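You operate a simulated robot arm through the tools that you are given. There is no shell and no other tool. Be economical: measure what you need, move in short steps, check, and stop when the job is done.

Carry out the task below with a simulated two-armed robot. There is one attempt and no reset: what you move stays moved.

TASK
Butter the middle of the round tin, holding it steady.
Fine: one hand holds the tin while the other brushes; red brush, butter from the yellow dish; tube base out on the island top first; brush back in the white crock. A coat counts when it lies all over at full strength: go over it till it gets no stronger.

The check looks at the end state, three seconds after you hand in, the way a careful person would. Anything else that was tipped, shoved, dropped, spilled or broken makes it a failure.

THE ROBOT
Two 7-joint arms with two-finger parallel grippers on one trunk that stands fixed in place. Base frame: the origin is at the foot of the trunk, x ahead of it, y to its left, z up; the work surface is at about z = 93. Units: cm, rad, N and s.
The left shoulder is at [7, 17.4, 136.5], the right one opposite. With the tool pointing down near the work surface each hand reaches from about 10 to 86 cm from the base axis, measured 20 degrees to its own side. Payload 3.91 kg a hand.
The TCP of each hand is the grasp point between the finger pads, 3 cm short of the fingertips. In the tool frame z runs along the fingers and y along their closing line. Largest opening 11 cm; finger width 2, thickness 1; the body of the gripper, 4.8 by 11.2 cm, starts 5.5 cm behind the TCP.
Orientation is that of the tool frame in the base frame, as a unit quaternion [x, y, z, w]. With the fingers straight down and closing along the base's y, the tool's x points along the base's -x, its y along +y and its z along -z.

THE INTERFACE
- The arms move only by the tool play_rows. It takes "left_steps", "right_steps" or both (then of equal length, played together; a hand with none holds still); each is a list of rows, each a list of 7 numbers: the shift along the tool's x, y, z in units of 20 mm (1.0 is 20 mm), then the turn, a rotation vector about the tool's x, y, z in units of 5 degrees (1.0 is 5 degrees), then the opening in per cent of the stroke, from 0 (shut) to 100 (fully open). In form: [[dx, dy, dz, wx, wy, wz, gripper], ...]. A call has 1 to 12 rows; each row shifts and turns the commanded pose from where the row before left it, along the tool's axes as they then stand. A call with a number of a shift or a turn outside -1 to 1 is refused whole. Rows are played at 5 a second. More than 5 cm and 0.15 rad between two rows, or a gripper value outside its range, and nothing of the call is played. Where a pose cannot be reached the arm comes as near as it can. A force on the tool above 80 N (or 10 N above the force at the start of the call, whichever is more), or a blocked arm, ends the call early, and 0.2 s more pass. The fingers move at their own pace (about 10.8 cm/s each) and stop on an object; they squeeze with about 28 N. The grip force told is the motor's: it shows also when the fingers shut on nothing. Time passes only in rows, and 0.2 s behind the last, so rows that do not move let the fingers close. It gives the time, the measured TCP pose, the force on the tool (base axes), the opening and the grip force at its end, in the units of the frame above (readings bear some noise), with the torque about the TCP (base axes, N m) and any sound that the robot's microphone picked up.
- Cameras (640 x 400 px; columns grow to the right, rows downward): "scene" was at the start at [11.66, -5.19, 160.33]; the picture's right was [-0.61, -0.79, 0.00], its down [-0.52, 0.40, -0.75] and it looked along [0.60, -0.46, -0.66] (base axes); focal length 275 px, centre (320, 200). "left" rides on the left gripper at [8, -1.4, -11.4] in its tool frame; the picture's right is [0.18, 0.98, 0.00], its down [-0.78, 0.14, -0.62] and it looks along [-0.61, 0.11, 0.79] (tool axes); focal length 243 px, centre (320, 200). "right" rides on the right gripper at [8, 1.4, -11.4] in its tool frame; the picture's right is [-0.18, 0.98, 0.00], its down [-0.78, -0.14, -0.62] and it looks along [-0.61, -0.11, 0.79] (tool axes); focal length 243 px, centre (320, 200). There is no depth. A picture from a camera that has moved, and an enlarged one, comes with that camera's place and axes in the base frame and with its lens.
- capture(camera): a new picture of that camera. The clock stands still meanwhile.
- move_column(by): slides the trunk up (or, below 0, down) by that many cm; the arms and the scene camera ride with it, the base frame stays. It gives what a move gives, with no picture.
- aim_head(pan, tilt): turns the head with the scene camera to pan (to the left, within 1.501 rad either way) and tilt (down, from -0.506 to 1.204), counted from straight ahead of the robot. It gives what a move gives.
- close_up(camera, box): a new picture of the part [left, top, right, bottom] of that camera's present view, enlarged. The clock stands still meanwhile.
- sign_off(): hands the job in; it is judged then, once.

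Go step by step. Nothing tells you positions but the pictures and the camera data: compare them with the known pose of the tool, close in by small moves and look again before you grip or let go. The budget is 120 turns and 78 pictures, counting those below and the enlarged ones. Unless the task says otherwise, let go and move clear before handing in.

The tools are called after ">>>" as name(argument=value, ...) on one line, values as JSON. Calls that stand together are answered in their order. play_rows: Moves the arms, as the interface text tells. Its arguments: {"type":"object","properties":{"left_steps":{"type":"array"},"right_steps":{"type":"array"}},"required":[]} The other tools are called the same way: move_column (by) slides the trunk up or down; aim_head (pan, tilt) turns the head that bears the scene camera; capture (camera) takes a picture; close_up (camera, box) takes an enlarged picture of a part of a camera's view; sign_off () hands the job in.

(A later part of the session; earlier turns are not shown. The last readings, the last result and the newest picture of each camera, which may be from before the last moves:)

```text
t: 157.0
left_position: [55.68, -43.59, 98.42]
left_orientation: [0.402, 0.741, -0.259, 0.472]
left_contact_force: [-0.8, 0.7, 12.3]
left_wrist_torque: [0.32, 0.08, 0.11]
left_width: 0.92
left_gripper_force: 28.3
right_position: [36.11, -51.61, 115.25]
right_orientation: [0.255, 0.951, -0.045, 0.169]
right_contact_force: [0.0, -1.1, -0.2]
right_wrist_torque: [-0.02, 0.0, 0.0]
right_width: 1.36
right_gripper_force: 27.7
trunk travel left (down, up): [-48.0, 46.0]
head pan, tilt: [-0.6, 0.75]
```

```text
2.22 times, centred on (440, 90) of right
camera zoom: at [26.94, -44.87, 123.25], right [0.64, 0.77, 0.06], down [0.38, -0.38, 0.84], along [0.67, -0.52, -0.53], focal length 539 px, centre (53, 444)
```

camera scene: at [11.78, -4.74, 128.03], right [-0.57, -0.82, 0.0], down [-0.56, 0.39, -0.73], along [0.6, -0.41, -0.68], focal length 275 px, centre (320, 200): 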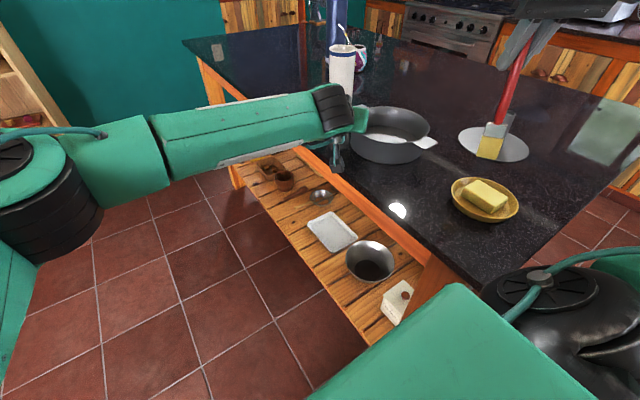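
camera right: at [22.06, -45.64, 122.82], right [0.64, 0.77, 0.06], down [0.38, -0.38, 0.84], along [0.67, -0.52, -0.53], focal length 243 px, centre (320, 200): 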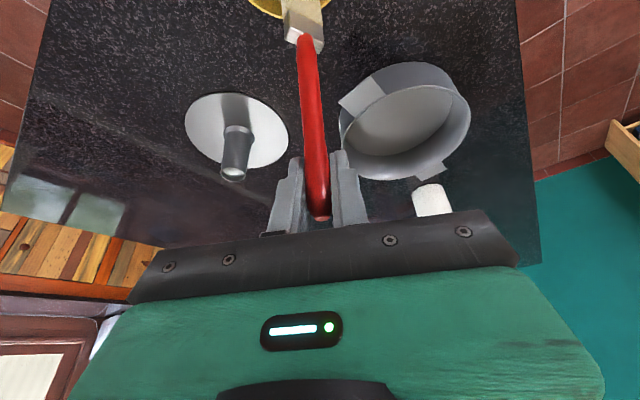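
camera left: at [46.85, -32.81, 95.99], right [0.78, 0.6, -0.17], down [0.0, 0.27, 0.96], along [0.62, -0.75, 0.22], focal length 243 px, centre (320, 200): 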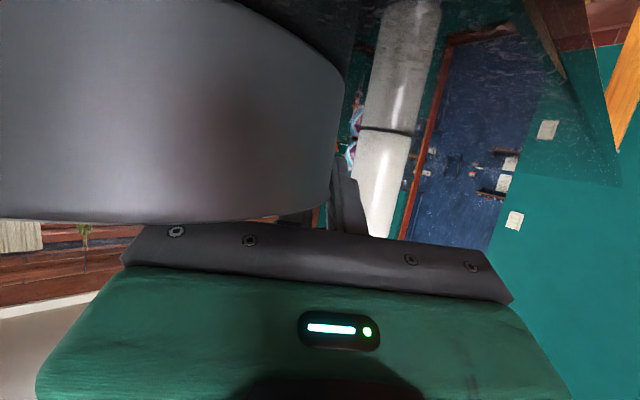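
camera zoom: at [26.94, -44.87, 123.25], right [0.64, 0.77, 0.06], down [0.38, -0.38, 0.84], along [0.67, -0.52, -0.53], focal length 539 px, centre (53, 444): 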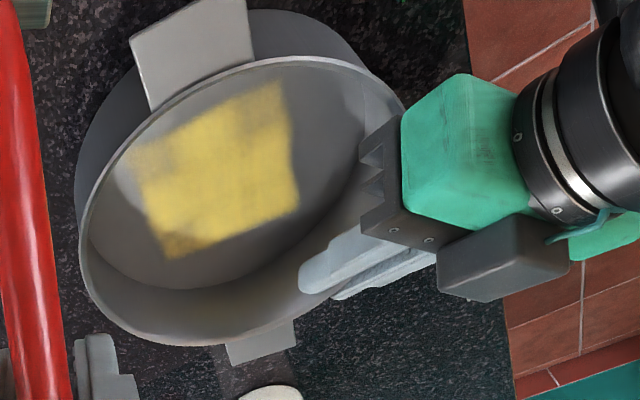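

The coat has not widened: it is a fixed square (~8 cm) in the tin's middle, now nearly uniform. I'll enlarge it to find weak spots.

>>> close_up(camera="right", box=[398, 26, 498, 126])

```text
4.00 times, centred on (448, 76) of right
camera zoom: at [26.94, -44.87, 123.25], right [0.64, 0.77, 0.06], down [0.38, -0.38, 0.84], along [0.67, -0.52, -0.53], focal length 970 px, centre (-192, 696)
```

zoom: 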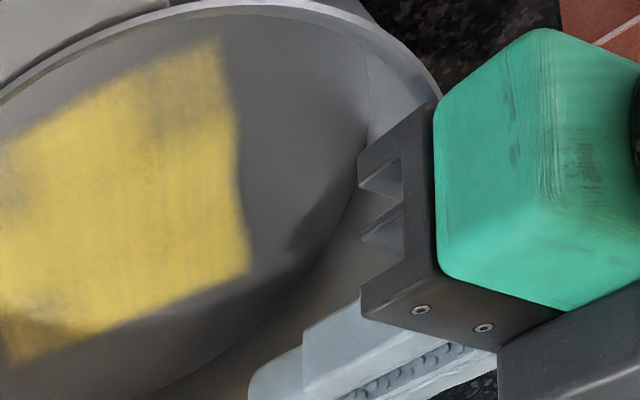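

Nearly full strength; the near edge and the left corner look a bit weaker. One more reload and a full pass that reaches past all corners.

>>> play_rows(right_steps=[[0.807, -0.213, -0.293, 0, 0, 0, 0], [0.807, -0.213, -0.293, 0, 0, 0, 0], [0.807, -0.213, -0.293, 0, 0, 0, 0], [0.342, 0, 0.94, 0, 0, 0, 0], [0.342, 0, 0.94, 0, 0, 0, 0], [0.188, 0, 0.517, 0, 0, 0, 0], [0.0342, 0, 0.094, 0, 0, 0, 0], [0, 0, 0, 0, 0, 0, 0]])

>>> play_rows(right_steps=[[0.0342, 0, 0.094, 0, 0, 0, 0], [0, 0, 0, 0, 0, 0, 0]])

```text
t: 158.8
left_position: [55.53, -43.53, 98.6]
left_orientation: [0.401, 0.741, -0.259, 0.473]
left_contact_force: [0.2, 0.9, 10.7]
left_wrist_torque: [0.33, 0.05, -0.03]
left_width: 0.91
left_gripper_force: 28.0
right_position: [31.28, -50.45, 109.91]
right_orientation: [0.255, 0.951, -0.045, 0.169]
right_contact_force: [-0.9, 0.1, 0.4]
right_wrist_torque: [0.0, -0.05, 0.02]
right_width: 1.37
right_gripper_force: 28.5
trunk travel left (down, up): [-48.0, 46.0]
head pan, tilt: [-0.6, 0.75]
```

```text
t: 159.4
left_position: [55.54, -43.63, 98.46]
left_orientation: [0.402, 0.741, -0.259, 0.471]
left_contact_force: [-0.1, 0.6, 11.8]
left_wrist_torque: [0.35, 0.05, 0.0]
left_width: 0.94
left_gripper_force: 27.7
right_position: [31.27, -50.4, 109.87]
right_orientation: [0.256, 0.951, -0.045, 0.168]
right_contact_force: [-0.8, -0.1, -0.3]
right_wrist_torque: [-0.01, 0.0, 0.01]
right_width: 1.38
right_gripper_force: 28.0
trunk travel left (down, up): [-48.0, 46.0]
head pan, tilt: [-0.6, 0.75]
```

>>> play_rows(right_steps=[[0.0342, 0, 0.094, 0, 0, 0, 0], [0, 0, 0, 0, 0, 0, 0]])

>>> play_rows(right_steps=[[0.0257, 0, 0.07, 0, 0, 0, 0], [0, 0, 0, 0, 0, 0, 0]])

```text
t: 160.0
left_position: [55.53, -43.48, 98.6]
left_orientation: [0.401, 0.741, -0.259, 0.472]
left_contact_force: [0.5, 0.1, 11.3]
left_wrist_torque: [0.34, 0.06, -0.02]
left_width: 0.92
left_gripper_force: 28.2
right_position: [31.26, -50.29, 109.61]
right_orientation: [0.255, 0.951, -0.046, 0.169]
right_contact_force: [0.5, 0.4, -0.1]
right_wrist_torque: [-0.02, 0.03, 0.0]
right_width: 1.38
right_gripper_force: 28.1
trunk travel left (down, up): [-48.0, 46.0]
head pan, tilt: [-0.6, 0.75]
```

```text
t: 160.6
left_position: [55.61, -43.55, 98.46]
left_orientation: [0.402, 0.741, -0.259, 0.471]
left_contact_force: [-0.5, 0.0, 11.4]
left_wrist_torque: [0.34, 0.04, 0.0]
left_width: 0.94
left_gripper_force: 28.4
right_position: [31.28, -50.32, 109.39]
right_orientation: [0.256, 0.951, -0.045, 0.168]
right_contact_force: [-0.6, 0.3, -0.4]
right_wrist_torque: [0.0, 0.0, -0.03]
right_width: 1.38
right_gripper_force: 27.5
trunk travel left (down, up): [-48.0, 46.0]
head pan, tilt: [-0.6, 0.75]
```

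No contact where expected; a look at the brush over the dish.

>>> close_up(camera="scene", box=[420, 100, 540, 220])

```text
3.33 times, centred on (480, 160) of scene
camera zoom: at [11.71, -4.63, 128.06], right [-0.57, -0.82, 0.0], down [-0.56, 0.39, -0.73], along [0.6, -0.41, -0.68], focal length 916 px, centre (-213, 333)
```

zoom: 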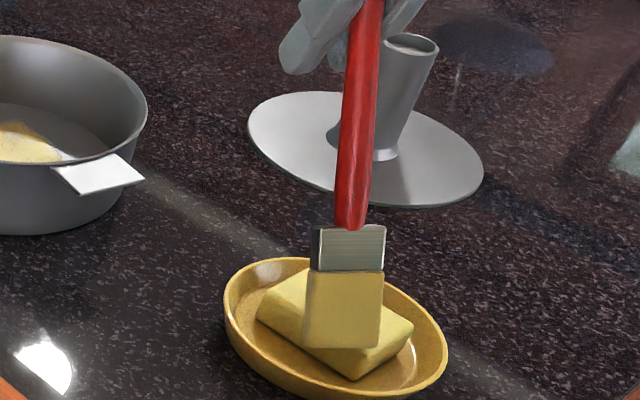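

The brush has swung in the grip (lean ~34°), its tip now hanging at the butter's near edge. Raising, shifting 1.5 cm away, and dipping again.

>>> play_rows(right_steps=[[-0.342, 0, -0.94, 0, 0, 0, 0], [-0.7, -0.063, 0.255, 0, 0, 0, 0], [0.103, 0, 0.282, 0, 0, 0, 0], [0.0513, 0, 0.141, 0, 0, 0, 0], [0, 0, 0, 0, 0, 0, 0]])

>>> play_rows(right_steps=[[0.0342, 0, 0.094, 0, 0, 0, 0], [0, 0, 0, 0, 0, 0, 0]])

>>> play_rows(right_steps=[[0.0342, 0, 0.094, 0, 0, 0, 0], [0, 0, 0, 0, 0, 0, 0]])

```text
t: 161.8
left_position: [55.49, -43.5, 98.5]
left_orientation: [0.402, 0.741, -0.259, 0.472]
left_contact_force: [-0.2, 1.1, 12.6]
left_wrist_torque: [0.32, 0.02, 0.0]
left_width: 0.9
left_gripper_force: 27.9
right_position: [32.48, -51.21, 110.61]
right_orientation: [0.256, 0.951, -0.045, 0.168]
right_contact_force: [0.1, 0.4, -0.1]
right_wrist_torque: [0.02, 0.01, 0.03]
right_width: 1.38
right_gripper_force: 28.2
trunk travel left (down, up): [-48.0, 46.0]
head pan, tilt: [-0.6, 0.75]
```

```text
t: 162.4
left_position: [55.68, -43.63, 98.46]
left_orientation: [0.402, 0.741, -0.259, 0.471]
left_contact_force: [-0.2, 0.3, 11.6]
left_wrist_torque: [0.32, 0.03, -0.04]
left_width: 0.95
left_gripper_force: 28.3
right_position: [32.44, -51.35, 110.51]
right_orientation: [0.255, 0.951, -0.045, 0.168]
right_contact_force: [0.1, -0.4, 0.5]
right_wrist_torque: [-0.03, -0.05, 0.03]
right_width: 1.39
right_gripper_force: 28.4
trunk travel left (down, up): [-48.0, 46.0]
head pan, tilt: [-0.6, 0.75]
```

```text
t: 163.0
left_position: [55.52, -43.58, 98.46]
left_orientation: [0.402, 0.741, -0.26, 0.472]
left_contact_force: [0.1, 1.1, 12.0]
left_wrist_torque: [0.32, 0.07, 0.02]
left_width: 0.91
left_gripper_force: 28.1
right_position: [32.52, -51.2, 110.19]
right_orientation: [0.255, 0.951, -0.045, 0.169]
right_contact_force: [-0.3, -0.7, 0.0]
right_wrist_torque: [0.01, 0.0, -0.01]
right_width: 1.38
right_gripper_force: 28.2
trunk travel left (down, up): [-48.0, 46.0]
head pan, tilt: [-0.6, 0.75]
```

>>> play_rows(right_steps=[[0.0342, 0, 0.094, 0, 0, 0, 0], [0, 0, 0, 0, 0, 0, 0]])

>>> play_rows(right_steps=[[0.0342, 0, 0.094, 0, 0, 0, 0], [0, 0, 0, 0, 0, 0, 0]])

>>> play_rows(right_steps=[[0.0342, 0, 0.094, 0, 0, 0, 0], [0, 0, 0, 0, 0, 0, 0]])

```text
t: 163.6
left_position: [55.47, -43.6, 98.43]
left_orientation: [0.402, 0.741, -0.259, 0.471]
left_contact_force: [0.5, 0.1, 11.8]
left_wrist_torque: [0.32, 0.01, -0.03]
left_width: 0.94
left_gripper_force: 28.0
right_position: [32.43, -51.26, 110.14]
right_orientation: [0.256, 0.951, -0.046, 0.168]
right_contact_force: [0.8, -0.4, -0.7]
right_wrist_torque: [-0.03, 0.0, 0.01]
right_width: 1.4
right_gripper_force: 27.8
trunk travel left (down, up): [-48.0, 46.0]
head pan, tilt: [-0.6, 0.75]
```

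```text
t: 164.2
left_position: [55.66, -43.63, 98.48]
left_orientation: [0.402, 0.741, -0.258, 0.471]
left_contact_force: [-0.1, -0.2, 11.7]
left_wrist_torque: [0.32, 0.02, -0.04]
left_width: 0.92
left_gripper_force: 28.6
right_position: [32.36, -51.28, 109.82]
right_orientation: [0.256, 0.951, -0.045, 0.168]
right_contact_force: [0.2, 0.3, -1.0]
right_wrist_torque: [-0.01, 0.04, -0.02]
right_width: 1.41
right_gripper_force: 28.1
trunk travel left (down, up): [-48.0, 46.0]
head pan, tilt: [-0.6, 0.75]
```

```text
t: 164.8
left_position: [55.68, -43.62, 98.44]
left_orientation: [0.402, 0.741, -0.26, 0.471]
left_contact_force: [0.6, 0.2, 12.9]
left_wrist_torque: [0.32, 0.02, -0.03]
left_width: 0.94
left_gripper_force: 28.6
right_position: [32.55, -51.35, 109.56]
right_orientation: [0.256, 0.951, -0.046, 0.169]
right_contact_force: [-0.1, 0.0, 0.1]
right_wrist_torque: [-0.06, 0.03, -0.02]
right_width: 1.36
right_gripper_force: 27.9
trunk travel left (down, up): [-48.0, 46.0]
head pan, tilt: [-0.6, 0.75]
```

>>> play_rows(right_steps=[[0.0342, 0, 0.094, 0, 0, 0, 0], [0, 0, 0, 0, 0, 0, 0]])

>>> play_rows(right_steps=[[0.0342, 0, 0.094, 0, 0, 0, 0], [0, 0, 0, 0, 0, 0, 0]])

>>> close_up(camera="scene", box=[420, 100, 540, 220])

```text
t: 165.4
left_position: [55.61, -43.47, 98.56]
left_orientation: [0.401, 0.741, -0.259, 0.472]
left_contact_force: [-0.1, 0.9, 12.0]
left_wrist_torque: [0.32, 0.06, -0.01]
left_width: 0.9
left_gripper_force: 28.3
right_position: [32.46, -51.36, 109.51]
right_orientation: [0.255, 0.951, -0.045, 0.169]
right_contact_force: [-0.2, 0.3, -0.7]
right_wrist_torque: [-0.02, 0.0, -0.01]
right_width: 1.38
right_gripper_force: 27.6
trunk travel left (down, up): [-48.0, 46.0]
head pan, tilt: [-0.6, 0.75]
```

```text
t: 166.0
left_position: [55.56, -43.54, 98.47]
left_orientation: [0.402, 0.741, -0.26, 0.472]
left_contact_force: [1.0, -1.1, 12.3]
left_wrist_torque: [0.34, 0.05, -0.02]
left_width: 0.93
left_gripper_force: 28.3
right_position: [32.5, -51.29, 109.31]
right_orientation: [0.255, 0.951, -0.045, 0.169]
right_contact_force: [-0.2, 0.2, -0.2]
right_wrist_torque: [-0.05, 0.0, -0.03]
right_width: 1.37
right_gripper_force: 28.5
trunk travel left (down, up): [-48.0, 46.0]
head pan, tilt: [-0.6, 0.75]
```

```text
3.33 times, centred on (480, 160) of scene
camera zoom: at [11.71, -4.63, 128.06], right [-0.57, -0.82, 0.0], down [-0.56, 0.39, -0.73], along [0.6, -0.41, -0.68], focal length 916 px, centre (-213, 333)
```

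zoom: 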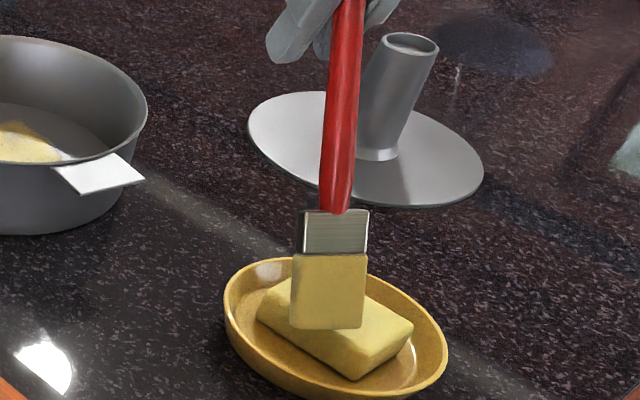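

Now visually right over the butter's middle; continuing down to contact.

>>> play_rows(right_steps=[[0.0342, 0, 0.094, 0, 0, 0, 0], [0, 0, 0, 0, 0, 0, 0]])

>>> play_rows(right_steps=[[0.0342, 0, 0.094, 0, 0, 0, 0], [0, 0, 0, 0, 0, 0, 0]])

>>> play_rows(right_steps=[[0.0342, 0, 0.094, 0, 0, 0, 0], [0, 0, 0, 0, 0, 0, 0]])

```text
t: 166.6
left_position: [55.59, -43.68, 98.42]
left_orientation: [0.402, 0.741, -0.259, 0.472]
left_contact_force: [0.3, -0.2, 11.3]
left_wrist_torque: [0.29, 0.03, -0.03]
left_width: 0.93
left_gripper_force: 28.2
right_position: [32.56, -51.25, 109.16]
right_orientation: [0.254, 0.951, -0.045, 0.168]
right_contact_force: [-0.4, -0.7, -0.6]
right_wrist_torque: [0.01, -0.02, 0.01]
right_width: 1.39
right_gripper_force: 28.4
trunk travel left (down, up): [-48.0, 46.0]
head pan, tilt: [-0.6, 0.75]
```

```text
t: 167.2
left_position: [55.57, -43.43, 98.51]
left_orientation: [0.401, 0.742, -0.258, 0.472]
left_contact_force: [1.2, -2.3, 11.4]
left_wrist_torque: [0.21, 0.02, 0.01]
left_width: 0.91
left_gripper_force: 28.3
right_position: [32.57, -51.33, 108.83]
right_orientation: [0.256, 0.951, -0.045, 0.168]
right_contact_force: [0.1, 0.1, 7.4]
right_wrist_torque: [0.33, 0.61, -0.07]
right_width: 1.37
right_gripper_force: 27.8
trunk travel left (down, up): [-48.0, 46.0]
head pan, tilt: [-0.6, 0.75]
```

```text
t: 167.8
left_position: [55.61, -43.56, 98.46]
left_orientation: [0.401, 0.742, -0.259, 0.471]
left_contact_force: [-0.2, -3.3, 9.1]
left_wrist_torque: [0.14, 0.0, 0.03]
left_width: 0.95
left_gripper_force: 27.5
right_position: [32.69, -51.36, 108.66]
right_orientation: [0.256, 0.951, -0.046, 0.169]
right_contact_force: [3.5, -1.5, 15.2]
right_wrist_torque: [0.41, 0.73, -0.08]
right_width: 1.38
right_gripper_force: 27.7
trunk travel left (down, up): [-48.0, 46.0]
head pan, tilt: [-0.6, 0.75]
```

Loaded (15 N, contact at TCP 108.8, so the floor is ≈106.3; tip offset ≈(-8.3,4.9,-12.7)). Carrying to the left-near corner of the square.

>>> play_rows(right_steps=[[-0.342, 0, -0.94, 0, 0, 0, 0], [-0.342, 0, -0.94, 0, 0, 0, 0], [-0.342, 0, -0.94, 0, 0, 0, 0], [-0.917, 0.389, 0.333, 0, 0, 0, 0], [-0.917, 0.389, 0.333, 0, 0, 0, 0], [-0.917, 0.389, 0.333, 0, 0, 0, 0], [-0.917, 0.389, 0.333, 0, 0, 0, 0], [-0.917, 0.389, 0.333, 0, 0, 0, 0], [-0.917, 0.389, 0.333, 0, 0, 0, 0], [-0.917, 0.389, 0.333, 0, 0, 0, 0], [-0.917, 0.389, 0.333, 0, 0, 0, 0], [-0.917, 0.389, 0.333, 0, 0, 0, 0]])

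>>> play_rows(right_steps=[[0.342, 0, 0.94, 0, 0, 0, 0], [0.342, 0, 0.94, 0, 0, 0, 0], [0.342, 0, 0.94, 0, 0, 0, 0], [0.342, 0, 0.94, 0, 0, 0, 0], [0, 0, 0, 0, 0, 0, 0]])

>>> close_up(camera="scene", box=[340, 80, 460, 180])

```text
t: 170.4
left_position: [55.61, -43.5, 98.52]
left_orientation: [0.401, 0.741, -0.26, 0.472]
left_contact_force: [0.1, 1.0, 10.8]
left_wrist_torque: [0.36, 0.0, -0.09]
left_width: 0.9
left_gripper_force: 28.2
right_position: [51.52, -53.9, 114.76]
right_orientation: [0.255, 0.951, -0.045, 0.169]
right_contact_force: [-0.2, 1.2, -0.1]
right_wrist_torque: [-0.03, 0.0, 0.01]
right_width: 1.4
right_gripper_force: 28.5
trunk travel left (down, up): [-48.0, 46.0]
head pan, tilt: [-0.6, 0.75]
```

```text
t: 171.6
left_position: [55.63, -43.48, 98.48]
left_orientation: [0.402, 0.741, -0.259, 0.471]
left_contact_force: [0.1, 0.2, 11.2]
left_wrist_torque: [0.43, 0.07, -0.01]
left_width: 0.93
left_gripper_force: 28.2
right_position: [51.3, -54.12, 106.36]
right_orientation: [0.256, 0.951, -0.045, 0.169]
right_contact_force: [0.0, 0.4, 1.4]
right_wrist_torque: [0.06, 0.1, 0.03]
right_width: 1.36
right_gripper_force: 28.1
trunk travel left (down, up): [-48.0, 46.0]
head pan, tilt: [-0.6, 0.75]
```

```text
4.00 times, centred on (400, 130) of scene
camera zoom: at [11.71, -4.63, 128.06], right [-0.57, -0.82, 0.0], down [-0.56, 0.39, -0.73], along [0.6, -0.41, -0.68], focal length 1099 px, centre (0, 480)
```

zoom: 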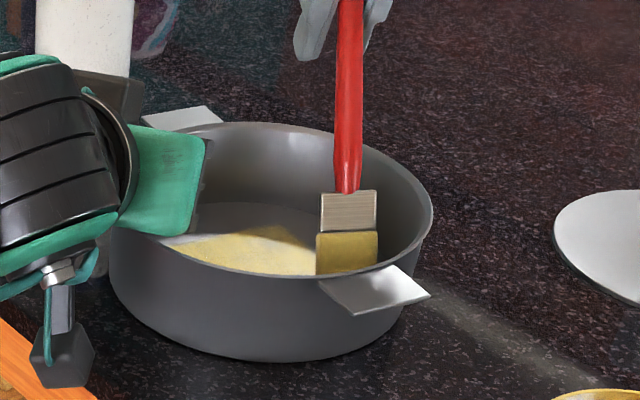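

Touching lightly at the corner. Now the full pass, with tiny downward compensation per line.

>>> play_rows(right_steps=[[-0.8, -0.0756, 0.36, 0, 0, 0, 0], [-0.8415, -0.0756, 0.306, 0, 0, 0, 0], [-0.8415, -0.0756, 0.306, 0, 0, 0, 0], [-0.8415, -0.0756, 0.306, 0, 0, 0, 0], [-0.06, 0.895, 0.06, 0, 0, 0, 0], [0.8415, 0.0756, -0.306, 0, 0, 0, 0], [0.8415, 0.0756, -0.306, 0, 0, 0, 0], [0.8415, 0.0756, -0.306, 0, 0, 0, 0], [0.8415, 0.0756, -0.306, 0, 0, 0, 0], [0.8415, 0.0756, -0.306, 0, 0, 0, 0]])

>>> play_rows(right_steps=[[-0.06, 0.895, 0.06, 0, 0, 0, 0], [-0.8415, -0.0756, 0.306, 0, 0, 0, 0], [-0.8415, -0.0756, 0.306, 0, 0, 0, 0], [-0.8415, -0.0756, 0.306, 0, 0, 0, 0], [-0.8415, -0.0756, 0.306, 0, 0, 0, 0], [-0.8415, -0.0756, 0.306, 0, 0, 0, 0], [-0.06, 0.895, 0.06, 0, 0, 0, 0], [0.8415, 0.0756, -0.306, 0, 0, 0, 0], [0.8415, 0.0756, -0.306, 0, 0, 0, 0], [0.8415, 0.0756, -0.306, 0, 0, 0, 0], [0.8415, 0.0756, -0.306, 0, 0, 0, 0], [0.8415, 0.0756, -0.306, 0, 0, 0, 0]])

>>> play_rows(right_steps=[[-0.06, 0.895, 0.06, 0, 0, 0, 0], [-0.8415, -0.0756, 0.306, 0, 0, 0, 0], [-0.8415, -0.0756, 0.306, 0, 0, 0, 0], [-0.8415, -0.0756, 0.306, 0, 0, 0, 0], [-0.8415, -0.0756, 0.306, 0, 0, 0, 0], [-0.04, 0.45, 0.04, 0, 0, 0, 0], [0.8415, 0.0756, -0.306, 0, 0, 0, 0], [0.8415, 0.0756, -0.306, 0, 0, 0, 0], [0.071, -0.895, -0.027, 0, 0, 0, 0], [0.8415, 0.0756, -0.306, 0, 0, 0, 0], [0.4, 0.037, -0.15, 0, 0, 0, 0]])

>>> close_up(camera="scene", box=[340, 80, 460, 180])

```text
t: 173.8
left_position: [55.58, -43.63, 98.39]
left_orientation: [0.401, 0.742, -0.258, 0.472]
left_contact_force: [-1.1, -1.6, 10.7]
left_wrist_torque: [0.23, -0.23, 0.13]
left_width: 0.92
left_gripper_force: 28.2
right_position: [50.78, -51.61, 106.37]
right_orientation: [0.256, 0.951, -0.046, 0.168]
right_contact_force: [0.3, -1.0, 3.7]
right_wrist_torque: [0.1, 0.23, -0.01]
right_width: 1.39
right_gripper_force: 27.8
trunk travel left (down, up): [-48.0, 46.0]
head pan, tilt: [-0.6, 0.75]
```

```text
t: 176.4
left_position: [55.57, -43.53, 98.54]
left_orientation: [0.401, 0.741, -0.259, 0.472]
left_contact_force: [-0.4, -0.2, 12.6]
left_wrist_torque: [0.26, 0.03, 0.06]
left_width: 0.94
left_gripper_force: 28.5
right_position: [52.9, -48.4, 106.31]
right_orientation: [0.256, 0.951, -0.045, 0.169]
right_contact_force: [-0.3, 1.0, -0.2]
right_wrist_torque: [-0.01, -0.05, 0.0]
right_width: 1.38
right_gripper_force: 27.8
trunk travel left (down, up): [-48.0, 46.0]
head pan, tilt: [-0.6, 0.75]
```

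```text
t: 178.8
left_position: [55.55, -43.63, 98.47]
left_orientation: [0.402, 0.741, -0.259, 0.471]
left_contact_force: [0.3, -1.1, 7.9]
left_wrist_torque: [0.24, -0.08, 0.0]
left_width: 0.92
left_gripper_force: 28.3
right_position: [54.24, -48.26, 106.15]
right_orientation: [0.256, 0.951, -0.045, 0.17]
right_contact_force: [3.5, -3.2, 13.9]
right_wrist_torque: [0.48, 0.47, -0.03]
right_width: 1.37
right_gripper_force: 28.2
trunk travel left (down, up): [-48.0, 46.0]
head pan, tilt: [-0.6, 0.75]
```

```text
4.00 times, centred on (400, 130) of scene
camera zoom: at [11.7, -4.62, 128.07], right [-0.57, -0.82, 0.0], down [-0.56, 0.39, -0.73], along [0.6, -0.41, -0.68], focal length 1099 px, centre (0, 480)
```

zoom: 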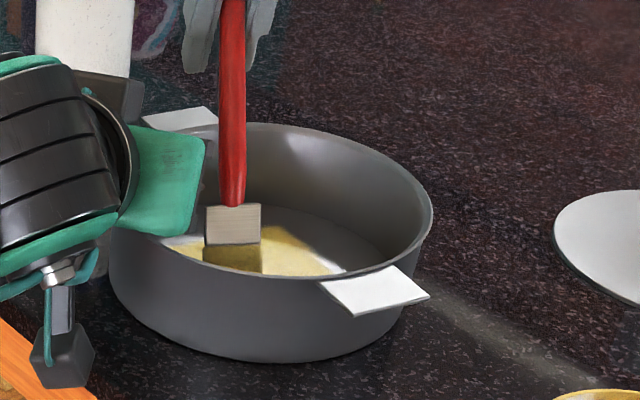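

Contact is good. One more return pass with the loaded brush, then I'll lift and check the coat.

>>> play_rows(right_steps=[[-0.8415, -0.0756, 0.306, 0, 0, 0, 0], [-0.8415, -0.0756, 0.306, 0, 0, 0, 0], [-0.8415, -0.0756, 0.306, 0, 0, 0, 0], [-0.8415, -0.0756, 0.306, 0, 0, 0, 0], [0.08, -0.895, 0.0, 0, 0, 0, 0], [0.8415, 0.0756, -0.306, 0, 0, 0, 0], [0.8415, 0.0756, -0.306, 0, 0, 0, 0], [0.8415, 0.0756, -0.306, 0, 0, 0, 0], [0.8415, 0.0756, -0.306, 0, 0, 0, 0], [0.8415, 0.0756, -0.306, 0, 0, 0, 0]])

>>> play_rows(right_steps=[[0.08, -0.895, 0.0, 0, 0, 0, 0], [-0.8415, -0.0756, 0.306, 0, 0, 0, 0], [-0.8415, -0.0756, 0.306, 0, 0, 0, 0], [-0.8415, -0.0756, 0.306, 0, 0, 0, 0], [-0.8415, -0.0756, 0.306, 0, 0, 0, 0], [-0.8415, -0.0756, 0.306, 0, 0, 0, 0], [0.08, -0.895, 0.0, 0, 0, 0, 0], [0.8415, 0.0756, -0.306, 0, 0, 0, 0], [0.8415, 0.0756, -0.306, 0, 0, 0, 0], [0.8415, 0.0756, -0.306, 0, 0, 0, 0], [0.8415, 0.0756, -0.306, 0, 0, 0, 0]])

>>> play_rows(right_steps=[[0.05, -0.4, 0.0, 0, 0, 0, 0], [-0.8415, -0.0756, 0.306, 0, 0, 0, 0], [-0.8415, -0.0756, 0.306, 0, 0, 0, 0], [0.8415, 0.0756, -0.306, 0, 0, 0, 0], [0.8415, 0.0756, -0.306, 0, 0, 0, 0], [-0.342, 0, -0.94, 0, 0, 0, 0], [-0.342, 0, -0.94, 0, 0, 0, 0], [-0.342, 0, -0.94, 0, 0, 0, 0], [-0.342, 0, -0.94, 0, 0, 0, 0], [-0.342, 0, -0.94, 0, 0, 0, 0]])

>>> play_rows(right_steps=[[0.912, -0.463, -0.331, 0, 0, 0, 0], [0.912, -0.463, -0.331, 0, 0, 0, 0], [0.912, -0.463, -0.331, 0, 0, 0, 0], [0.912, -0.463, -0.331, 0, 0, 0, 0], [0.912, -0.463, -0.331, 0, 0, 0, 0], [0.912, -0.463, -0.331, 0, 0, 0, 0], [0.912, -0.463, -0.331, 0, 0, 0, 0], [0, 0, 0, 0, 0, 0, 0]])

>>> close_up(camera="right", box=[350, 10, 490, 150])

```text
t: 181.0
left_position: [55.6, -43.67, 98.44]
left_orientation: [0.401, 0.741, -0.258, 0.472]
left_contact_force: [-2.4, 1.5, 12.6]
left_wrist_torque: [0.45, 0.05, -0.25]
left_width: 0.9
left_gripper_force: 28.1
right_position: [51.65, -48.84, 106.14]
right_orientation: [0.255, 0.951, -0.045, 0.17]
right_contact_force: [4.3, -2.4, 1.3]
right_wrist_torque: [-0.24, -0.42, 0.08]
right_width: 1.36
right_gripper_force: 28.1
trunk travel left (down, up): [-48.0, 46.0]
head pan, tilt: [-0.6, 0.75]
```

```text
t: 183.4
left_position: [55.59, -43.52, 98.45]
left_orientation: [0.401, 0.741, -0.258, 0.472]
left_contact_force: [-1.0, -1.0, 11.8]
left_wrist_torque: [0.27, -0.01, 0.08]
left_width: 0.92
left_gripper_force: 27.8
right_position: [50.93, -52.94, 106.0]
right_orientation: [0.256, 0.951, -0.045, 0.168]
right_contact_force: [-0.5, -0.3, 1.5]
right_wrist_torque: [0.01, 0.1, 0.05]
right_width: 1.39
right_gripper_force: 28.2
trunk travel left (down, up): [-48.0, 46.0]
head pan, tilt: [-0.6, 0.75]
```

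```text
t: 185.6
left_position: [55.49, -43.61, 98.47]
left_orientation: [0.402, 0.741, -0.259, 0.472]
left_contact_force: [-1.6, 1.3, 12.4]
left_wrist_torque: [0.27, 0.03, -0.02]
left_width: 0.9
left_gripper_force: 28.2
right_position: [50.7, -53.32, 116.04]
right_orientation: [0.255, 0.951, -0.045, 0.168]
right_contact_force: [0.1, -0.7, -1.5]
right_wrist_torque: [-0.02, 0.0, 0.0]
right_width: 1.38
right_gripper_force: 28.4
trunk travel left (down, up): [-48.0, 46.0]
head pan, tilt: [-0.6, 0.75]
```

```text
t: 187.4
left_position: [55.52, -43.65, 98.49]
left_orientation: [0.402, 0.741, -0.259, 0.472]
left_contact_force: [-0.5, 0.6, 11.0]
left_wrist_torque: [0.3, 0.01, 0.02]
left_width: 0.91
left_gripper_force: 27.9
right_position: [35.63, -52.12, 116.23]
right_orientation: [0.256, 0.951, -0.045, 0.168]
right_contact_force: [0.4, 0.6, -0.4]
right_wrist_torque: [-0.01, -0.02, -0.01]
right_width: 1.4
right_gripper_force: 27.9
trunk travel left (down, up): [-48.0, 46.0]
head pan, tilt: [-0.6, 0.75]
```

```text
2.86 times, centred on (420, 80) of right
camera zoom: at [26.56, -45.19, 124.04], right [0.64, 0.77, 0.06], down [0.38, -0.38, 0.84], along [0.67, -0.52, -0.53], focal length 693 px, centre (34, 543)
```

zoom: 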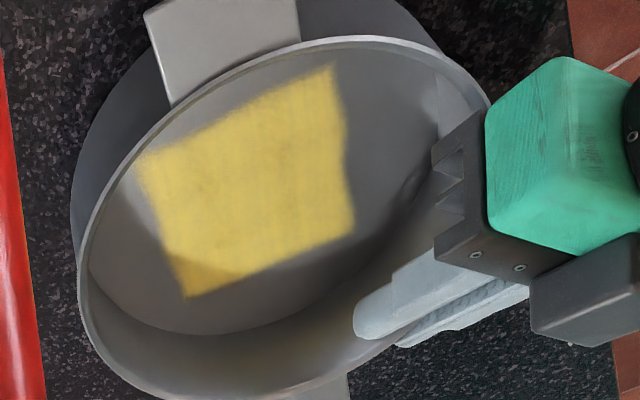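

The coat now looks uniform over the whole square. For certainty that it gets no stronger, I'll do one last reload and pass.

>>> play_rows(right_steps=[[0.7, -0.2, -0.26, 0, 0, 0, 0], [0.7, -0.2, -0.26, 0, 0, 0, 0], [0.342, 0, 0.94, 0, 0, 0, 0], [0.342, 0, 0.94, 0, 0, 0, 0], [0.342, 0, 0.94, 0, 0, 0, 0], [0.205, 0, 0.564, 0, 0, 0, 0], [0, 0, 0, 0, 0, 0, 0]])

>>> play_rows(right_steps=[[0.0342, 0, 0.094, 0, 0, 0, 0], [0, 0, 0, 0, 0, 0, 0]])

>>> play_rows(right_steps=[[0.0342, 0, 0.094, 0, 0, 0, 0], [0, 0, 0, 0, 0, 0, 0]])

```text
t: 189.0
left_position: [55.62, -43.56, 98.5]
left_orientation: [0.402, 0.741, -0.259, 0.471]
left_contact_force: [0.3, 0.4, 12.5]
left_wrist_torque: [0.36, 0.04, -0.02]
left_width: 0.91
left_gripper_force: 27.9
right_position: [32.6, -51.49, 108.57]
right_orientation: [0.256, 0.951, -0.045, 0.169]
right_contact_force: [0.9, -0.1, -1.1]
right_wrist_torque: [-0.02, -0.06, 0.0]
right_width: 1.4
right_gripper_force: 27.7
trunk travel left (down, up): [-48.0, 46.0]
head pan, tilt: [-0.6, 0.75]
```

```text
t: 189.6
left_position: [55.63, -43.51, 98.5]
left_orientation: [0.402, 0.741, -0.259, 0.472]
left_contact_force: [0.3, 1.0, 11.6]
left_wrist_torque: [0.27, 0.05, -0.04]
left_width: 0.93
left_gripper_force: 28.9
right_position: [32.42, -51.56, 108.57]
right_orientation: [0.256, 0.951, -0.045, 0.168]
right_contact_force: [0.3, 0.2, 2.5]
right_wrist_torque: [0.08, 0.13, 0.01]
right_width: 1.35
right_gripper_force: 27.9
trunk travel left (down, up): [-48.0, 46.0]
head pan, tilt: [-0.6, 0.75]
```

```text
t: 190.2
left_position: [55.61, -43.58, 98.51]
left_orientation: [0.401, 0.742, -0.258, 0.472]
left_contact_force: [1.4, -1.4, 10.2]
left_wrist_torque: [0.16, 0.0, 0.02]
left_width: 0.92
left_gripper_force: 28.0
right_position: [32.62, -51.36, 108.37]
right_orientation: [0.256, 0.951, -0.045, 0.169]
right_contact_force: [2.5, -0.3, 13.0]
right_wrist_torque: [0.32, 0.76, -0.01]
right_width: 1.39
right_gripper_force: 28.5
trunk travel left (down, up): [-48.0, 46.0]
head pan, tilt: [-0.6, 0.75]
```

Loaded (13 N). Same route and the same pattern again.

>>> play_rows(right_steps=[[-0.342, 0, -0.94, 0, 0, 0, 0], [-0.342, 0, -0.94, 0, 0, 0, 0], [-0.342, 0, -0.94, 0, 0, 0, 0], [-0.917, 0.389, 0.333, 0, 0, 0, 0], [-0.917, 0.389, 0.333, 0, 0, 0, 0], [-0.917, 0.389, 0.333, 0, 0, 0, 0], [-0.917, 0.389, 0.333, 0, 0, 0, 0], [-0.917, 0.389, 0.333, 0, 0, 0, 0], [-0.917, 0.389, 0.333, 0, 0, 0, 0], [-0.917, 0.389, 0.333, 0, 0, 0, 0], [-0.917, 0.389, 0.333, 0, 0, 0, 0], [-0.917, 0.389, 0.333, 0, 0, 0, 0]])

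>>> play_rows(right_steps=[[0.342, 0, 0.94, 0, 0, 0, 0], [0.342, 0, 0.94, 0, 0, 0, 0], [0.342, 0, 0.94, 0, 0, 0, 0], [0.342, 0, 0.94, 0, 0, 0, 0], [0.0257, 0, 0.07, 0, 0, 0, 0], [0, 0, 0, 0, 0, 0, 0]])

>>> play_rows(right_steps=[[0.017, 0, 0.047, 0, 0, 0, 0], [0, 0, 0, 0, 0, 0, 0]])

```text
t: 192.8
left_position: [55.64, -43.56, 98.46]
left_orientation: [0.402, 0.741, -0.259, 0.471]
left_contact_force: [0.4, 0.9, 11.4]
left_wrist_torque: [0.35, 0.0, -0.09]
left_width: 0.91
left_gripper_force: 28.6
right_position: [51.54, -54.21, 114.3]
right_orientation: [0.255, 0.951, -0.046, 0.169]
right_contact_force: [1.1, 0.9, -0.2]
right_wrist_torque: [0.0, 0.0, 0.02]
right_width: 1.35
right_gripper_force: 28.1
trunk travel left (down, up): [-48.0, 46.0]
head pan, tilt: [-0.6, 0.75]
```

```text
t: 194.2
left_position: [55.51, -43.57, 98.49]
left_orientation: [0.402, 0.741, -0.259, 0.471]
left_contact_force: [0.8, 0.9, 11.3]
left_wrist_torque: [0.34, 0.06, 0.01]
left_width: 0.94
left_gripper_force: 27.9
right_position: [51.36, -54.15, 106.2]
right_orientation: [0.256, 0.951, -0.045, 0.169]
right_contact_force: [0.0, -0.5, -1.1]
right_wrist_torque: [-0.04, 0.0, 0.0]
right_width: 1.39
right_gripper_force: 28.3
trunk travel left (down, up): [-48.0, 46.0]
head pan, tilt: [-0.6, 0.75]
```

```text
t: 194.8
left_position: [55.53, -43.52, 98.43]
left_orientation: [0.401, 0.741, -0.259, 0.473]
left_contact_force: [-0.7, 0.2, 12.1]
left_wrist_torque: [0.47, 0.05, -0.02]
left_width: 0.91
left_gripper_force: 28.1
right_position: [51.36, -54.08, 106.1]
right_orientation: [0.255, 0.951, -0.045, 0.169]
right_contact_force: [-0.2, -1.2, 1.8]
right_wrist_torque: [0.03, 0.05, -0.04]
right_width: 1.37
right_gripper_force: 27.5
trunk travel left (down, up): [-48.0, 46.0]
head pan, tilt: [-0.6, 0.75]
```

>>> play_rows(right_steps=[[-0.8, -0.0756, 0.36, 0, 0, 0, 0], [-0.8415, -0.0756, 0.306, 0, 0, 0, 0], [-0.8415, -0.0756, 0.306, 0, 0, 0, 0], [-0.8415, -0.0756, 0.306, 0, 0, 0, 0], [-0.06, 0.895, 0.06, 0, 0, 0, 0], [0.8415, 0.0756, -0.306, 0, 0, 0, 0], [0.8415, 0.0756, -0.306, 0, 0, 0, 0], [0.8415, 0.0756, -0.306, 0, 0, 0, 0], [0.8415, 0.0756, -0.306, 0, 0, 0, 0], [0.8415, 0.0756, -0.306, 0, 0, 0, 0]])

>>> play_rows(right_steps=[[-0.06, 0.895, 0.06, 0, 0, 0, 0], [-0.8415, -0.0756, 0.306, 0, 0, 0, 0], [-0.8415, -0.0756, 0.306, 0, 0, 0, 0], [-0.8415, -0.0756, 0.306, 0, 0, 0, 0], [-0.8415, -0.0756, 0.306, 0, 0, 0, 0], [-0.8415, -0.0756, 0.306, 0, 0, 0, 0], [-0.06, 0.895, 0.06, 0, 0, 0, 0], [0.8415, 0.0756, -0.306, 0, 0, 0, 0], [0.8415, 0.0756, -0.306, 0, 0, 0, 0], [0.8415, 0.0756, -0.306, 0, 0, 0, 0], [0.8415, 0.0756, -0.306, 0, 0, 0, 0], [0.8415, 0.0756, -0.306, 0, 0, 0, 0]])

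>>> play_rows(right_steps=[[-0.06, 0.895, 0.06, 0, 0, 0, 0], [-0.8415, -0.0756, 0.306, 0, 0, 0, 0], [-0.8415, -0.0756, 0.306, 0, 0, 0, 0], [-0.8415, -0.0756, 0.306, 0, 0, 0, 0], [-0.8415, -0.0756, 0.306, 0, 0, 0, 0], [-0.04, 0.45, 0.04, 0, 0, 0, 0], [0.8415, 0.0756, -0.306, 0, 0, 0, 0], [0.8415, 0.0756, -0.306, 0, 0, 0, 0], [0.071, -0.895, -0.027, 0, 0, 0, 0], [0.8415, 0.0756, -0.306, 0, 0, 0, 0], [0.4, 0.037, -0.15, 0, 0, 0, 0]])

>>> play_rows(right_steps=[[-0.8415, -0.0756, 0.306, 0, 0, 0, 0], [-0.8415, -0.0756, 0.306, 0, 0, 0, 0], [-0.8415, -0.0756, 0.306, 0, 0, 0, 0], [-0.8415, -0.0756, 0.306, 0, 0, 0, 0], [0.08, -0.895, 0.0, 0, 0, 0, 0], [0.8415, 0.0756, -0.306, 0, 0, 0, 0], [0.8415, 0.0756, -0.306, 0, 0, 0, 0], [0.8415, 0.0756, -0.306, 0, 0, 0, 0], [0.8415, 0.0756, -0.306, 0, 0, 0, 0], [0.8415, 0.0756, -0.306, 0, 0, 0, 0]])

>>> play_rows(right_steps=[[0.08, -0.895, 0.0, 0, 0, 0, 0], [-0.8415, -0.0756, 0.306, 0, 0, 0, 0], [-0.8415, -0.0756, 0.306, 0, 0, 0, 0], [-0.8415, -0.0756, 0.306, 0, 0, 0, 0], [-0.8415, -0.0756, 0.306, 0, 0, 0, 0], [-0.8415, -0.0756, 0.306, 0, 0, 0, 0], [0.08, -0.895, 0.0, 0, 0, 0, 0], [0.8415, 0.0756, -0.306, 0, 0, 0, 0], [0.8415, 0.0756, -0.306, 0, 0, 0, 0], [0.8415, 0.0756, -0.306, 0, 0, 0, 0], [0.8415, 0.0756, -0.306, 0, 0, 0, 0]])

>>> play_rows(right_steps=[[-0.342, 0, -0.94, 0, 0, 0, 0], [-0.342, 0, -0.94, 0, 0, 0, 0], [-0.342, 0, -0.94, 0, 0, 0, 0], [-0.342, 0, -0.94, 0, 0, 0, 0], [-0.342, 0, -0.94, 0, 0, 0, 0], [0, 0, 0, 0, 0, 0, 0]])

```text
t: 197.0
left_position: [55.51, -43.62, 98.57]
left_orientation: [0.401, 0.742, -0.258, 0.472]
left_contact_force: [-0.4, -0.8, 12.5]
left_wrist_torque: [0.31, 0.01, 0.12]
left_width: 0.91
left_gripper_force: 27.6
right_position: [50.97, -51.64, 105.9]
right_orientation: [0.255, 0.951, -0.045, 0.167]
right_contact_force: [-1.4, 0.2, -0.2]
right_wrist_torque: [0.01, 0.08, 0.07]
right_width: 1.36
right_gripper_force: 27.9
trunk travel left (down, up): [-48.0, 46.0]
head pan, tilt: [-0.6, 0.75]
```

```text
t: 199.6
left_position: [55.64, -43.44, 98.48]
left_orientation: [0.401, 0.741, -0.259, 0.472]
left_contact_force: [-0.4, 0.1, 12.1]
left_wrist_torque: [0.22, 0.01, 0.06]
left_width: 0.92
left_gripper_force: 27.7
right_position: [52.89, -48.96, 105.83]
right_orientation: [0.256, 0.951, -0.045, 0.168]
right_contact_force: [1.1, -0.4, 0.1]
right_wrist_torque: [-0.03, -0.01, 0.0]
right_width: 1.39
right_gripper_force: 27.6
trunk travel left (down, up): [-48.0, 46.0]
head pan, tilt: [-0.6, 0.75]
```

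```text
t: 202.0
left_position: [55.56, -43.59, 98.35]
left_orientation: [0.403, 0.74, -0.26, 0.471]
left_contact_force: [-0.5, 1.4, 11.0]
left_wrist_torque: [0.33, 0.05, 0.04]
left_width: 0.91
left_gripper_force: 27.5
right_position: [54.18, -48.4, 105.71]
right_orientation: [0.254, 0.951, -0.045, 0.169]
right_contact_force: [0.2, 0.2, -1.1]
right_wrist_torque: [-0.02, -0.02, 0.01]
right_width: 1.38
right_gripper_force: 28.5
trunk travel left (down, up): [-48.0, 46.0]
head pan, tilt: [-0.6, 0.75]
```

```text
t: 204.2
left_position: [55.52, -43.4, 98.5]
left_orientation: [0.402, 0.741, -0.259, 0.471]
left_contact_force: [-4.6, 2.9, 10.8]
left_wrist_torque: [0.63, 0.15, -0.42]
left_width: 0.94
left_gripper_force: 28.1
right_position: [51.77, -49.02, 105.49]
right_orientation: [0.255, 0.951, -0.045, 0.169]
right_contact_force: [9.6, -6.8, 8.6]
right_wrist_torque: [-0.15, -0.45, -0.03]
right_width: 1.41
right_gripper_force: 28.2
trunk travel left (down, up): [-48.0, 46.0]
head pan, tilt: [-0.6, 0.75]
```

```text
t: 206.6
left_position: [55.66, -43.6, 98.57]
left_orientation: [0.402, 0.741, -0.26, 0.472]
left_contact_force: [-3.1, 0.1, 12.2]
left_wrist_torque: [0.37, 0.05, -0.38]
left_width: 0.92
left_gripper_force: 27.7
right_position: [51.1, -52.85, 105.43]
right_orientation: [0.256, 0.951, -0.046, 0.169]
right_contact_force: [4.0, -1.4, 0.6]
right_wrist_torque: [-0.16, -0.47, 0.0]
right_width: 1.37
right_gripper_force: 27.8
trunk travel left (down, up): [-48.0, 46.0]
head pan, tilt: [-0.6, 0.75]
```

```text
t: 208.0
left_position: [55.58, -43.52, 98.51]
left_orientation: [0.401, 0.741, -0.258, 0.472]
left_contact_force: [0.0, -0.7, 12.7]
left_wrist_torque: [0.16, -0.03, 0.05]
left_width: 0.89
left_gripper_force: 28.0
right_position: [50.84, -52.67, 115.43]
right_orientation: [0.256, 0.951, -0.045, 0.169]
right_contact_force: [-0.1, -0.1, -0.4]
right_wrist_torque: [-0.01, -0.04, -0.01]
right_width: 1.38
right_gripper_force: 28.1
trunk travel left (down, up): [-48.0, 46.0]
head pan, tilt: [-0.6, 0.75]
```

The pass is done and the brush is clear. Now the left hand opens, lifts off the wall and withdraws.

>>> play_rows(left_steps=[[0, 0, 0, 0, 0, 0, 20], [0, 0, 0, 0, 0, 0, 40], [0, 0, 0, 0, 0, 0, 40], [-0.453, 0, -0.21, 0, 0, 0, 40], [-0.906, 0, -0.423, 0, 0, 0, 40], [-0.906, 0, -0.423, 0, 0, 0, 40], [-0.906, 0, -0.423, 0, 0, 0, 40], [-0.906, 0, -0.423, 0, 0, 0, 40], [0.355, 0.545, -0.76, 0, 0, 0, 40], [0.355, 0.545, -0.76, 0, 0, 0, 40], [0.355, 0.545, -0.76, 0, 0, 0, 40], [0.355, 0.545, -0.76, 0, 0, 0, 40]])

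>>> play_rows(left_steps=[[0.355, 0.545, -0.76, 0, 0, 0, 40], [0.355, 0.545, -0.76, 0, 0, 0, 40], [0.355, 0.545, -0.76, 0, 0, 0, 40], [0.355, 0.545, -0.76, 0, 0, 0, 40], [0.355, 0.545, -0.76, 0, 0, 0, 40], [0.355, 0.545, -0.76, 0, 0, 0, 40], [0.355, 0.545, -0.76, 0, 0, 0, 40], [0.355, 0.545, -0.76, 0, 0, 0, 40]])

>>> move_column(by=20)

>>> capture(camera="scene")

```text
t: 210.6
left_position: [55.65, -35.26, 107.24]
left_orientation: [0.401, 0.742, -0.258, 0.471]
left_contact_force: [0.0, -0.7, 0.5]
left_wrist_torque: [0.0, -0.01, -0.01]
left_width: 4.41
left_gripper_force: 0.1
right_position: [51.04, -52.73, 115.39]
right_orientation: [0.255, 0.951, -0.045, 0.167]
right_contact_force: [-0.1, 0.4, 0.2]
right_wrist_torque: [-0.02, -0.02, 0.01]
right_width: 1.35
right_gripper_force: 28.0
trunk travel left (down, up): [-48.0, 46.0]
head pan, tilt: [-0.6, 0.75]
```

```text
t: 212.4
left_position: [55.83, -19.22, 107.39]
left_orientation: [0.402, 0.742, -0.259, 0.47]
left_contact_force: [0.3, 1.2, 0.5]
left_wrist_torque: [-0.01, 0.03, 0.0]
left_width: 4.39
left_gripper_force: 0.1
right_position: [51.03, -52.72, 115.35]
right_orientation: [0.256, 0.951, -0.045, 0.167]
right_contact_force: [-0.5, 0.1, -0.6]
right_wrist_torque: [-0.02, -0.02, -0.03]
right_width: 1.38
right_gripper_force: 28.2
trunk travel left (down, up): [-48.0, 46.0]
head pan, tilt: [-0.6, 0.75]
```

```text
t: 214.5
left_position: [55.76, -19.37, 127.21]
left_orientation: [0.401, 0.742, -0.258, 0.472]
left_contact_force: [0.6, 0.4, -0.1]
left_wrist_torque: [-0.03, 0.0, 0.01]
left_width: 4.39
left_gripper_force: 0.1
right_position: [51.09, -52.66, 135.32]
right_orientation: [0.256, 0.951, -0.045, 0.167]
right_contact_force: [-0.1, 0.5, -0.7]
right_wrist_torque: [-0.01, 0.01, 0.02]
right_width: 1.39
right_gripper_force: 28.3
trunk travel left (down, up): [-68.0, 26.0]
head pan, tilt: [-0.6, 0.75]
```

```text
3 pictures are left
camera scene: at [11.84, -4.72, 148.03], right [-0.57, -0.82, 0.0], down [-0.56, 0.39, -0.73], along [0.6, -0.41, -0.68], focal length 275 px, centre (320, 200)
```

scene: 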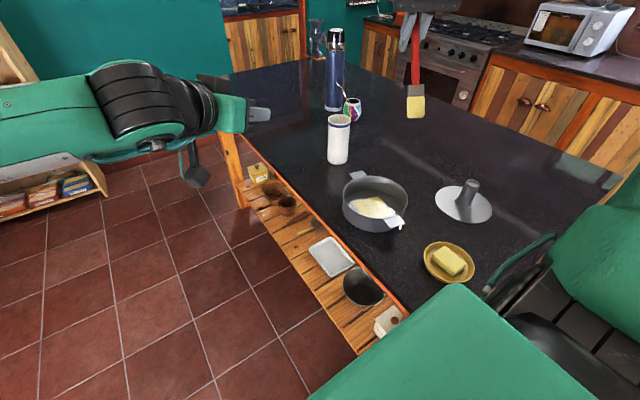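

Everything is in place and the tin stands free. Now I tilt the right tool ~37° so the brush hangs vertical, and move it over the crock.

>>> play_rows(right_steps=[[0, 0, 0, 0, -1, 0, 0], [0, 0, 0, 0, -1, 0, 0], [0, 0, 0, 0, -1, 0, 0], [0, 0, 0, 0, -1, 0, 0], [0, 0, 0, 0, -1, 0, 0], [0, 0, 0, 0, -1, 0, 0], [0, 0, 0, 0, -1, 0, 0], [0, 0, 0, 0, -0.4, 0, 0], [0, 0, 0, 0, 0, 0, 0]])

>>> play_rows(right_steps=[[-0.244, 0.44, 0.913, 0, 0, 0, 0], [-0.244, 0.44, 0.913, 0, 0, 0, 0], [-0.244, 0.44, 0.913, 0, 0, 0, 0], [-0.244, 0.44, 0.913, 0, 0, 0, 0], [-0.244, 0.44, 0.913, 0, 0, 0, 0], [-0.244, 0.44, 0.913, 0, 0, 0, 0], [-0.244, 0.44, 0.913, 0, 0, 0, 0], [-0.244, 0.44, 0.913, 0, 0, 0, 0], [0, 0, 0, 0, 0, 0, 0]])

```text
t: 216.5
left_position: [55.72, -19.27, 127.29]
left_orientation: [0.401, 0.742, -0.258, 0.471]
left_contact_force: [0.6, -0.3, 0.2]
left_wrist_torque: [-0.01, 0.0, 0.01]
left_width: 4.4
left_gripper_force: 0.0
right_position: [51.13, -52.66, 135.39]
right_orientation: [0.228, 0.848, -0.124, 0.462]
right_contact_force: [-0.2, 0.4, -0.2]
right_wrist_torque: [0.01, -0.02, 0.0]
right_width: 1.38
right_gripper_force: 28.3
trunk travel left (down, up): [-68.0, 26.0]
head pan, tilt: [-0.6, 0.75]
```

```text
t: 218.5
left_position: [55.72, -19.32, 127.3]
left_orientation: [0.403, 0.741, -0.26, 0.471]
left_contact_force: [0.2, -0.2, -0.8]
left_wrist_torque: [-0.05, 0.03, 0.01]
left_width: 4.4
left_gripper_force: 0.1
right_position: [66.94, -53.69, 130.84]
right_orientation: [0.228, 0.848, -0.124, 0.461]
right_contact_force: [0.1, -0.3, -0.4]
right_wrist_torque: [0.03, 0.0, 0.03]
right_width: 1.39
right_gripper_force: 28.5
trunk travel left (down, up): [-68.0, 26.0]
head pan, tilt: [-0.6, 0.75]
```

>>> play_rows(right_steps=[[-0.25, 0.44, 0.92, 0, 0, 0, 0], [-0.25, 0.44, 0.92, 0, 0, 0, 0], [-0.25, 0.44, 0.92, 0, 0, 0, 0], [-0.25, 0.44, 0.92, 0, 0, 0, 0], [0, 0, 0, 0, 0, 0, 0]])

>>> close_up(camera="scene", box=[280, 50, 410, 170])

```text
t: 219.7
left_position: [55.79, -19.44, 127.38]
left_orientation: [0.402, 0.742, -0.259, 0.471]
left_contact_force: [0.6, 0.2, 0.0]
left_wrist_torque: [-0.02, -0.01, 0.05]
left_width: 4.41
left_gripper_force: 0.0
right_position: [75.09, -54.48, 128.58]
right_orientation: [0.227, 0.849, -0.123, 0.462]
right_contact_force: [0.0, 0.2, -0.4]
right_wrist_torque: [0.01, 0.0, 0.05]
right_width: 1.42
right_gripper_force: 27.6
trunk travel left (down, up): [-68.0, 26.0]
head pan, tilt: [-0.6, 0.75]
```

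```text
3.33 times, centred on (345, 110) of scene
camera zoom: at [11.72, -4.74, 148.05], right [-0.57, -0.82, 0.0], down [-0.56, 0.39, -0.73], along [0.6, -0.41, -0.68], focal length 916 px, centre (237, 500)
```

zoom: 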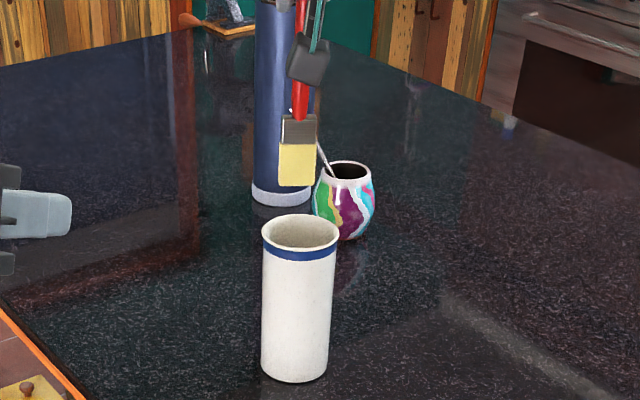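

The brush hangs in line with the crock's opening. Shifting 0.6 cm outward and descending carefully.

>>> play_rows(right_steps=[[-0.1635, 0, 0.252, 0, 0, 0, 0], [0.63, 0, 0.409, 0, 0, 0, 0], [0.63, 0, 0.409, 0, 0, 0, 0], [0.63, 0, 0.409, 0, 0, 0, 0], [0.42, 0, 0.273, 0, 0, 0, 0], [0, 0, 0, 0, 0, 0, 0]])

>>> play_rows(right_steps=[[0.42, 0, 0.273, 0, 0, 0, 0], [0.42, 0, 0.273, 0, 0, 0, 0], [0, 0, 0, 0, 0, 0, 0]])

>>> close_up(camera="scene", box=[280, 50, 410, 170])

```text
t: 221.1
left_position: [55.66, -19.35, 127.26]
left_orientation: [0.402, 0.742, -0.258, 0.471]
left_contact_force: [-0.1, 0.1, -0.3]
left_wrist_torque: [0.02, -0.04, 0.01]
left_width: 4.4
left_gripper_force: 0.0
right_position: [75.68, -54.63, 122.71]
right_orientation: [0.228, 0.849, -0.124, 0.46]
right_contact_force: [0.5, -0.2, -0.5]
right_wrist_torque: [0.01, 0.02, 0.02]
right_width: 1.39
right_gripper_force: 28.3
trunk travel left (down, up): [-68.0, 26.0]
head pan, tilt: [-0.6, 0.75]
```

```text
t: 221.9
left_position: [55.67, -19.29, 127.33]
left_orientation: [0.401, 0.742, -0.258, 0.471]
left_contact_force: [-0.8, 0.1, 0.1]
left_wrist_torque: [0.02, 0.04, -0.02]
left_width: 4.4
left_gripper_force: 0.1
right_position: [75.72, -54.78, 120.7]
right_orientation: [0.228, 0.849, -0.124, 0.461]
right_contact_force: [-0.6, 0.2, -0.2]
right_wrist_torque: [0.01, -0.03, 0.02]
right_width: 1.39
right_gripper_force: 28.2
trunk travel left (down, up): [-68.0, 26.0]
head pan, tilt: [-0.6, 0.75]
```

```text
3.33 times, centred on (345, 110) of scene
camera zoom: at [11.82, -4.7, 148.04], right [-0.57, -0.82, 0.0], down [-0.56, 0.39, -0.73], along [0.6, -0.41, -0.68], focal length 916 px, centre (237, 500)
```

zoom: 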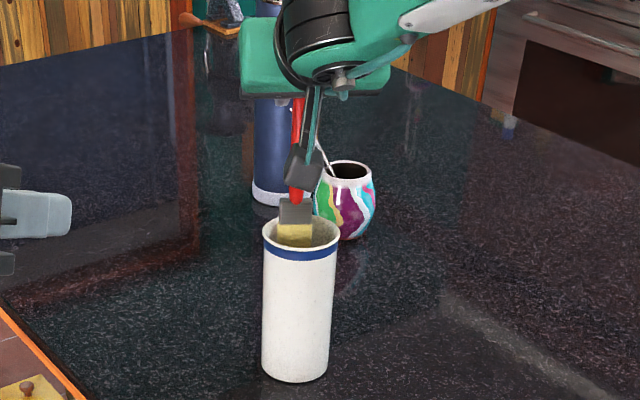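

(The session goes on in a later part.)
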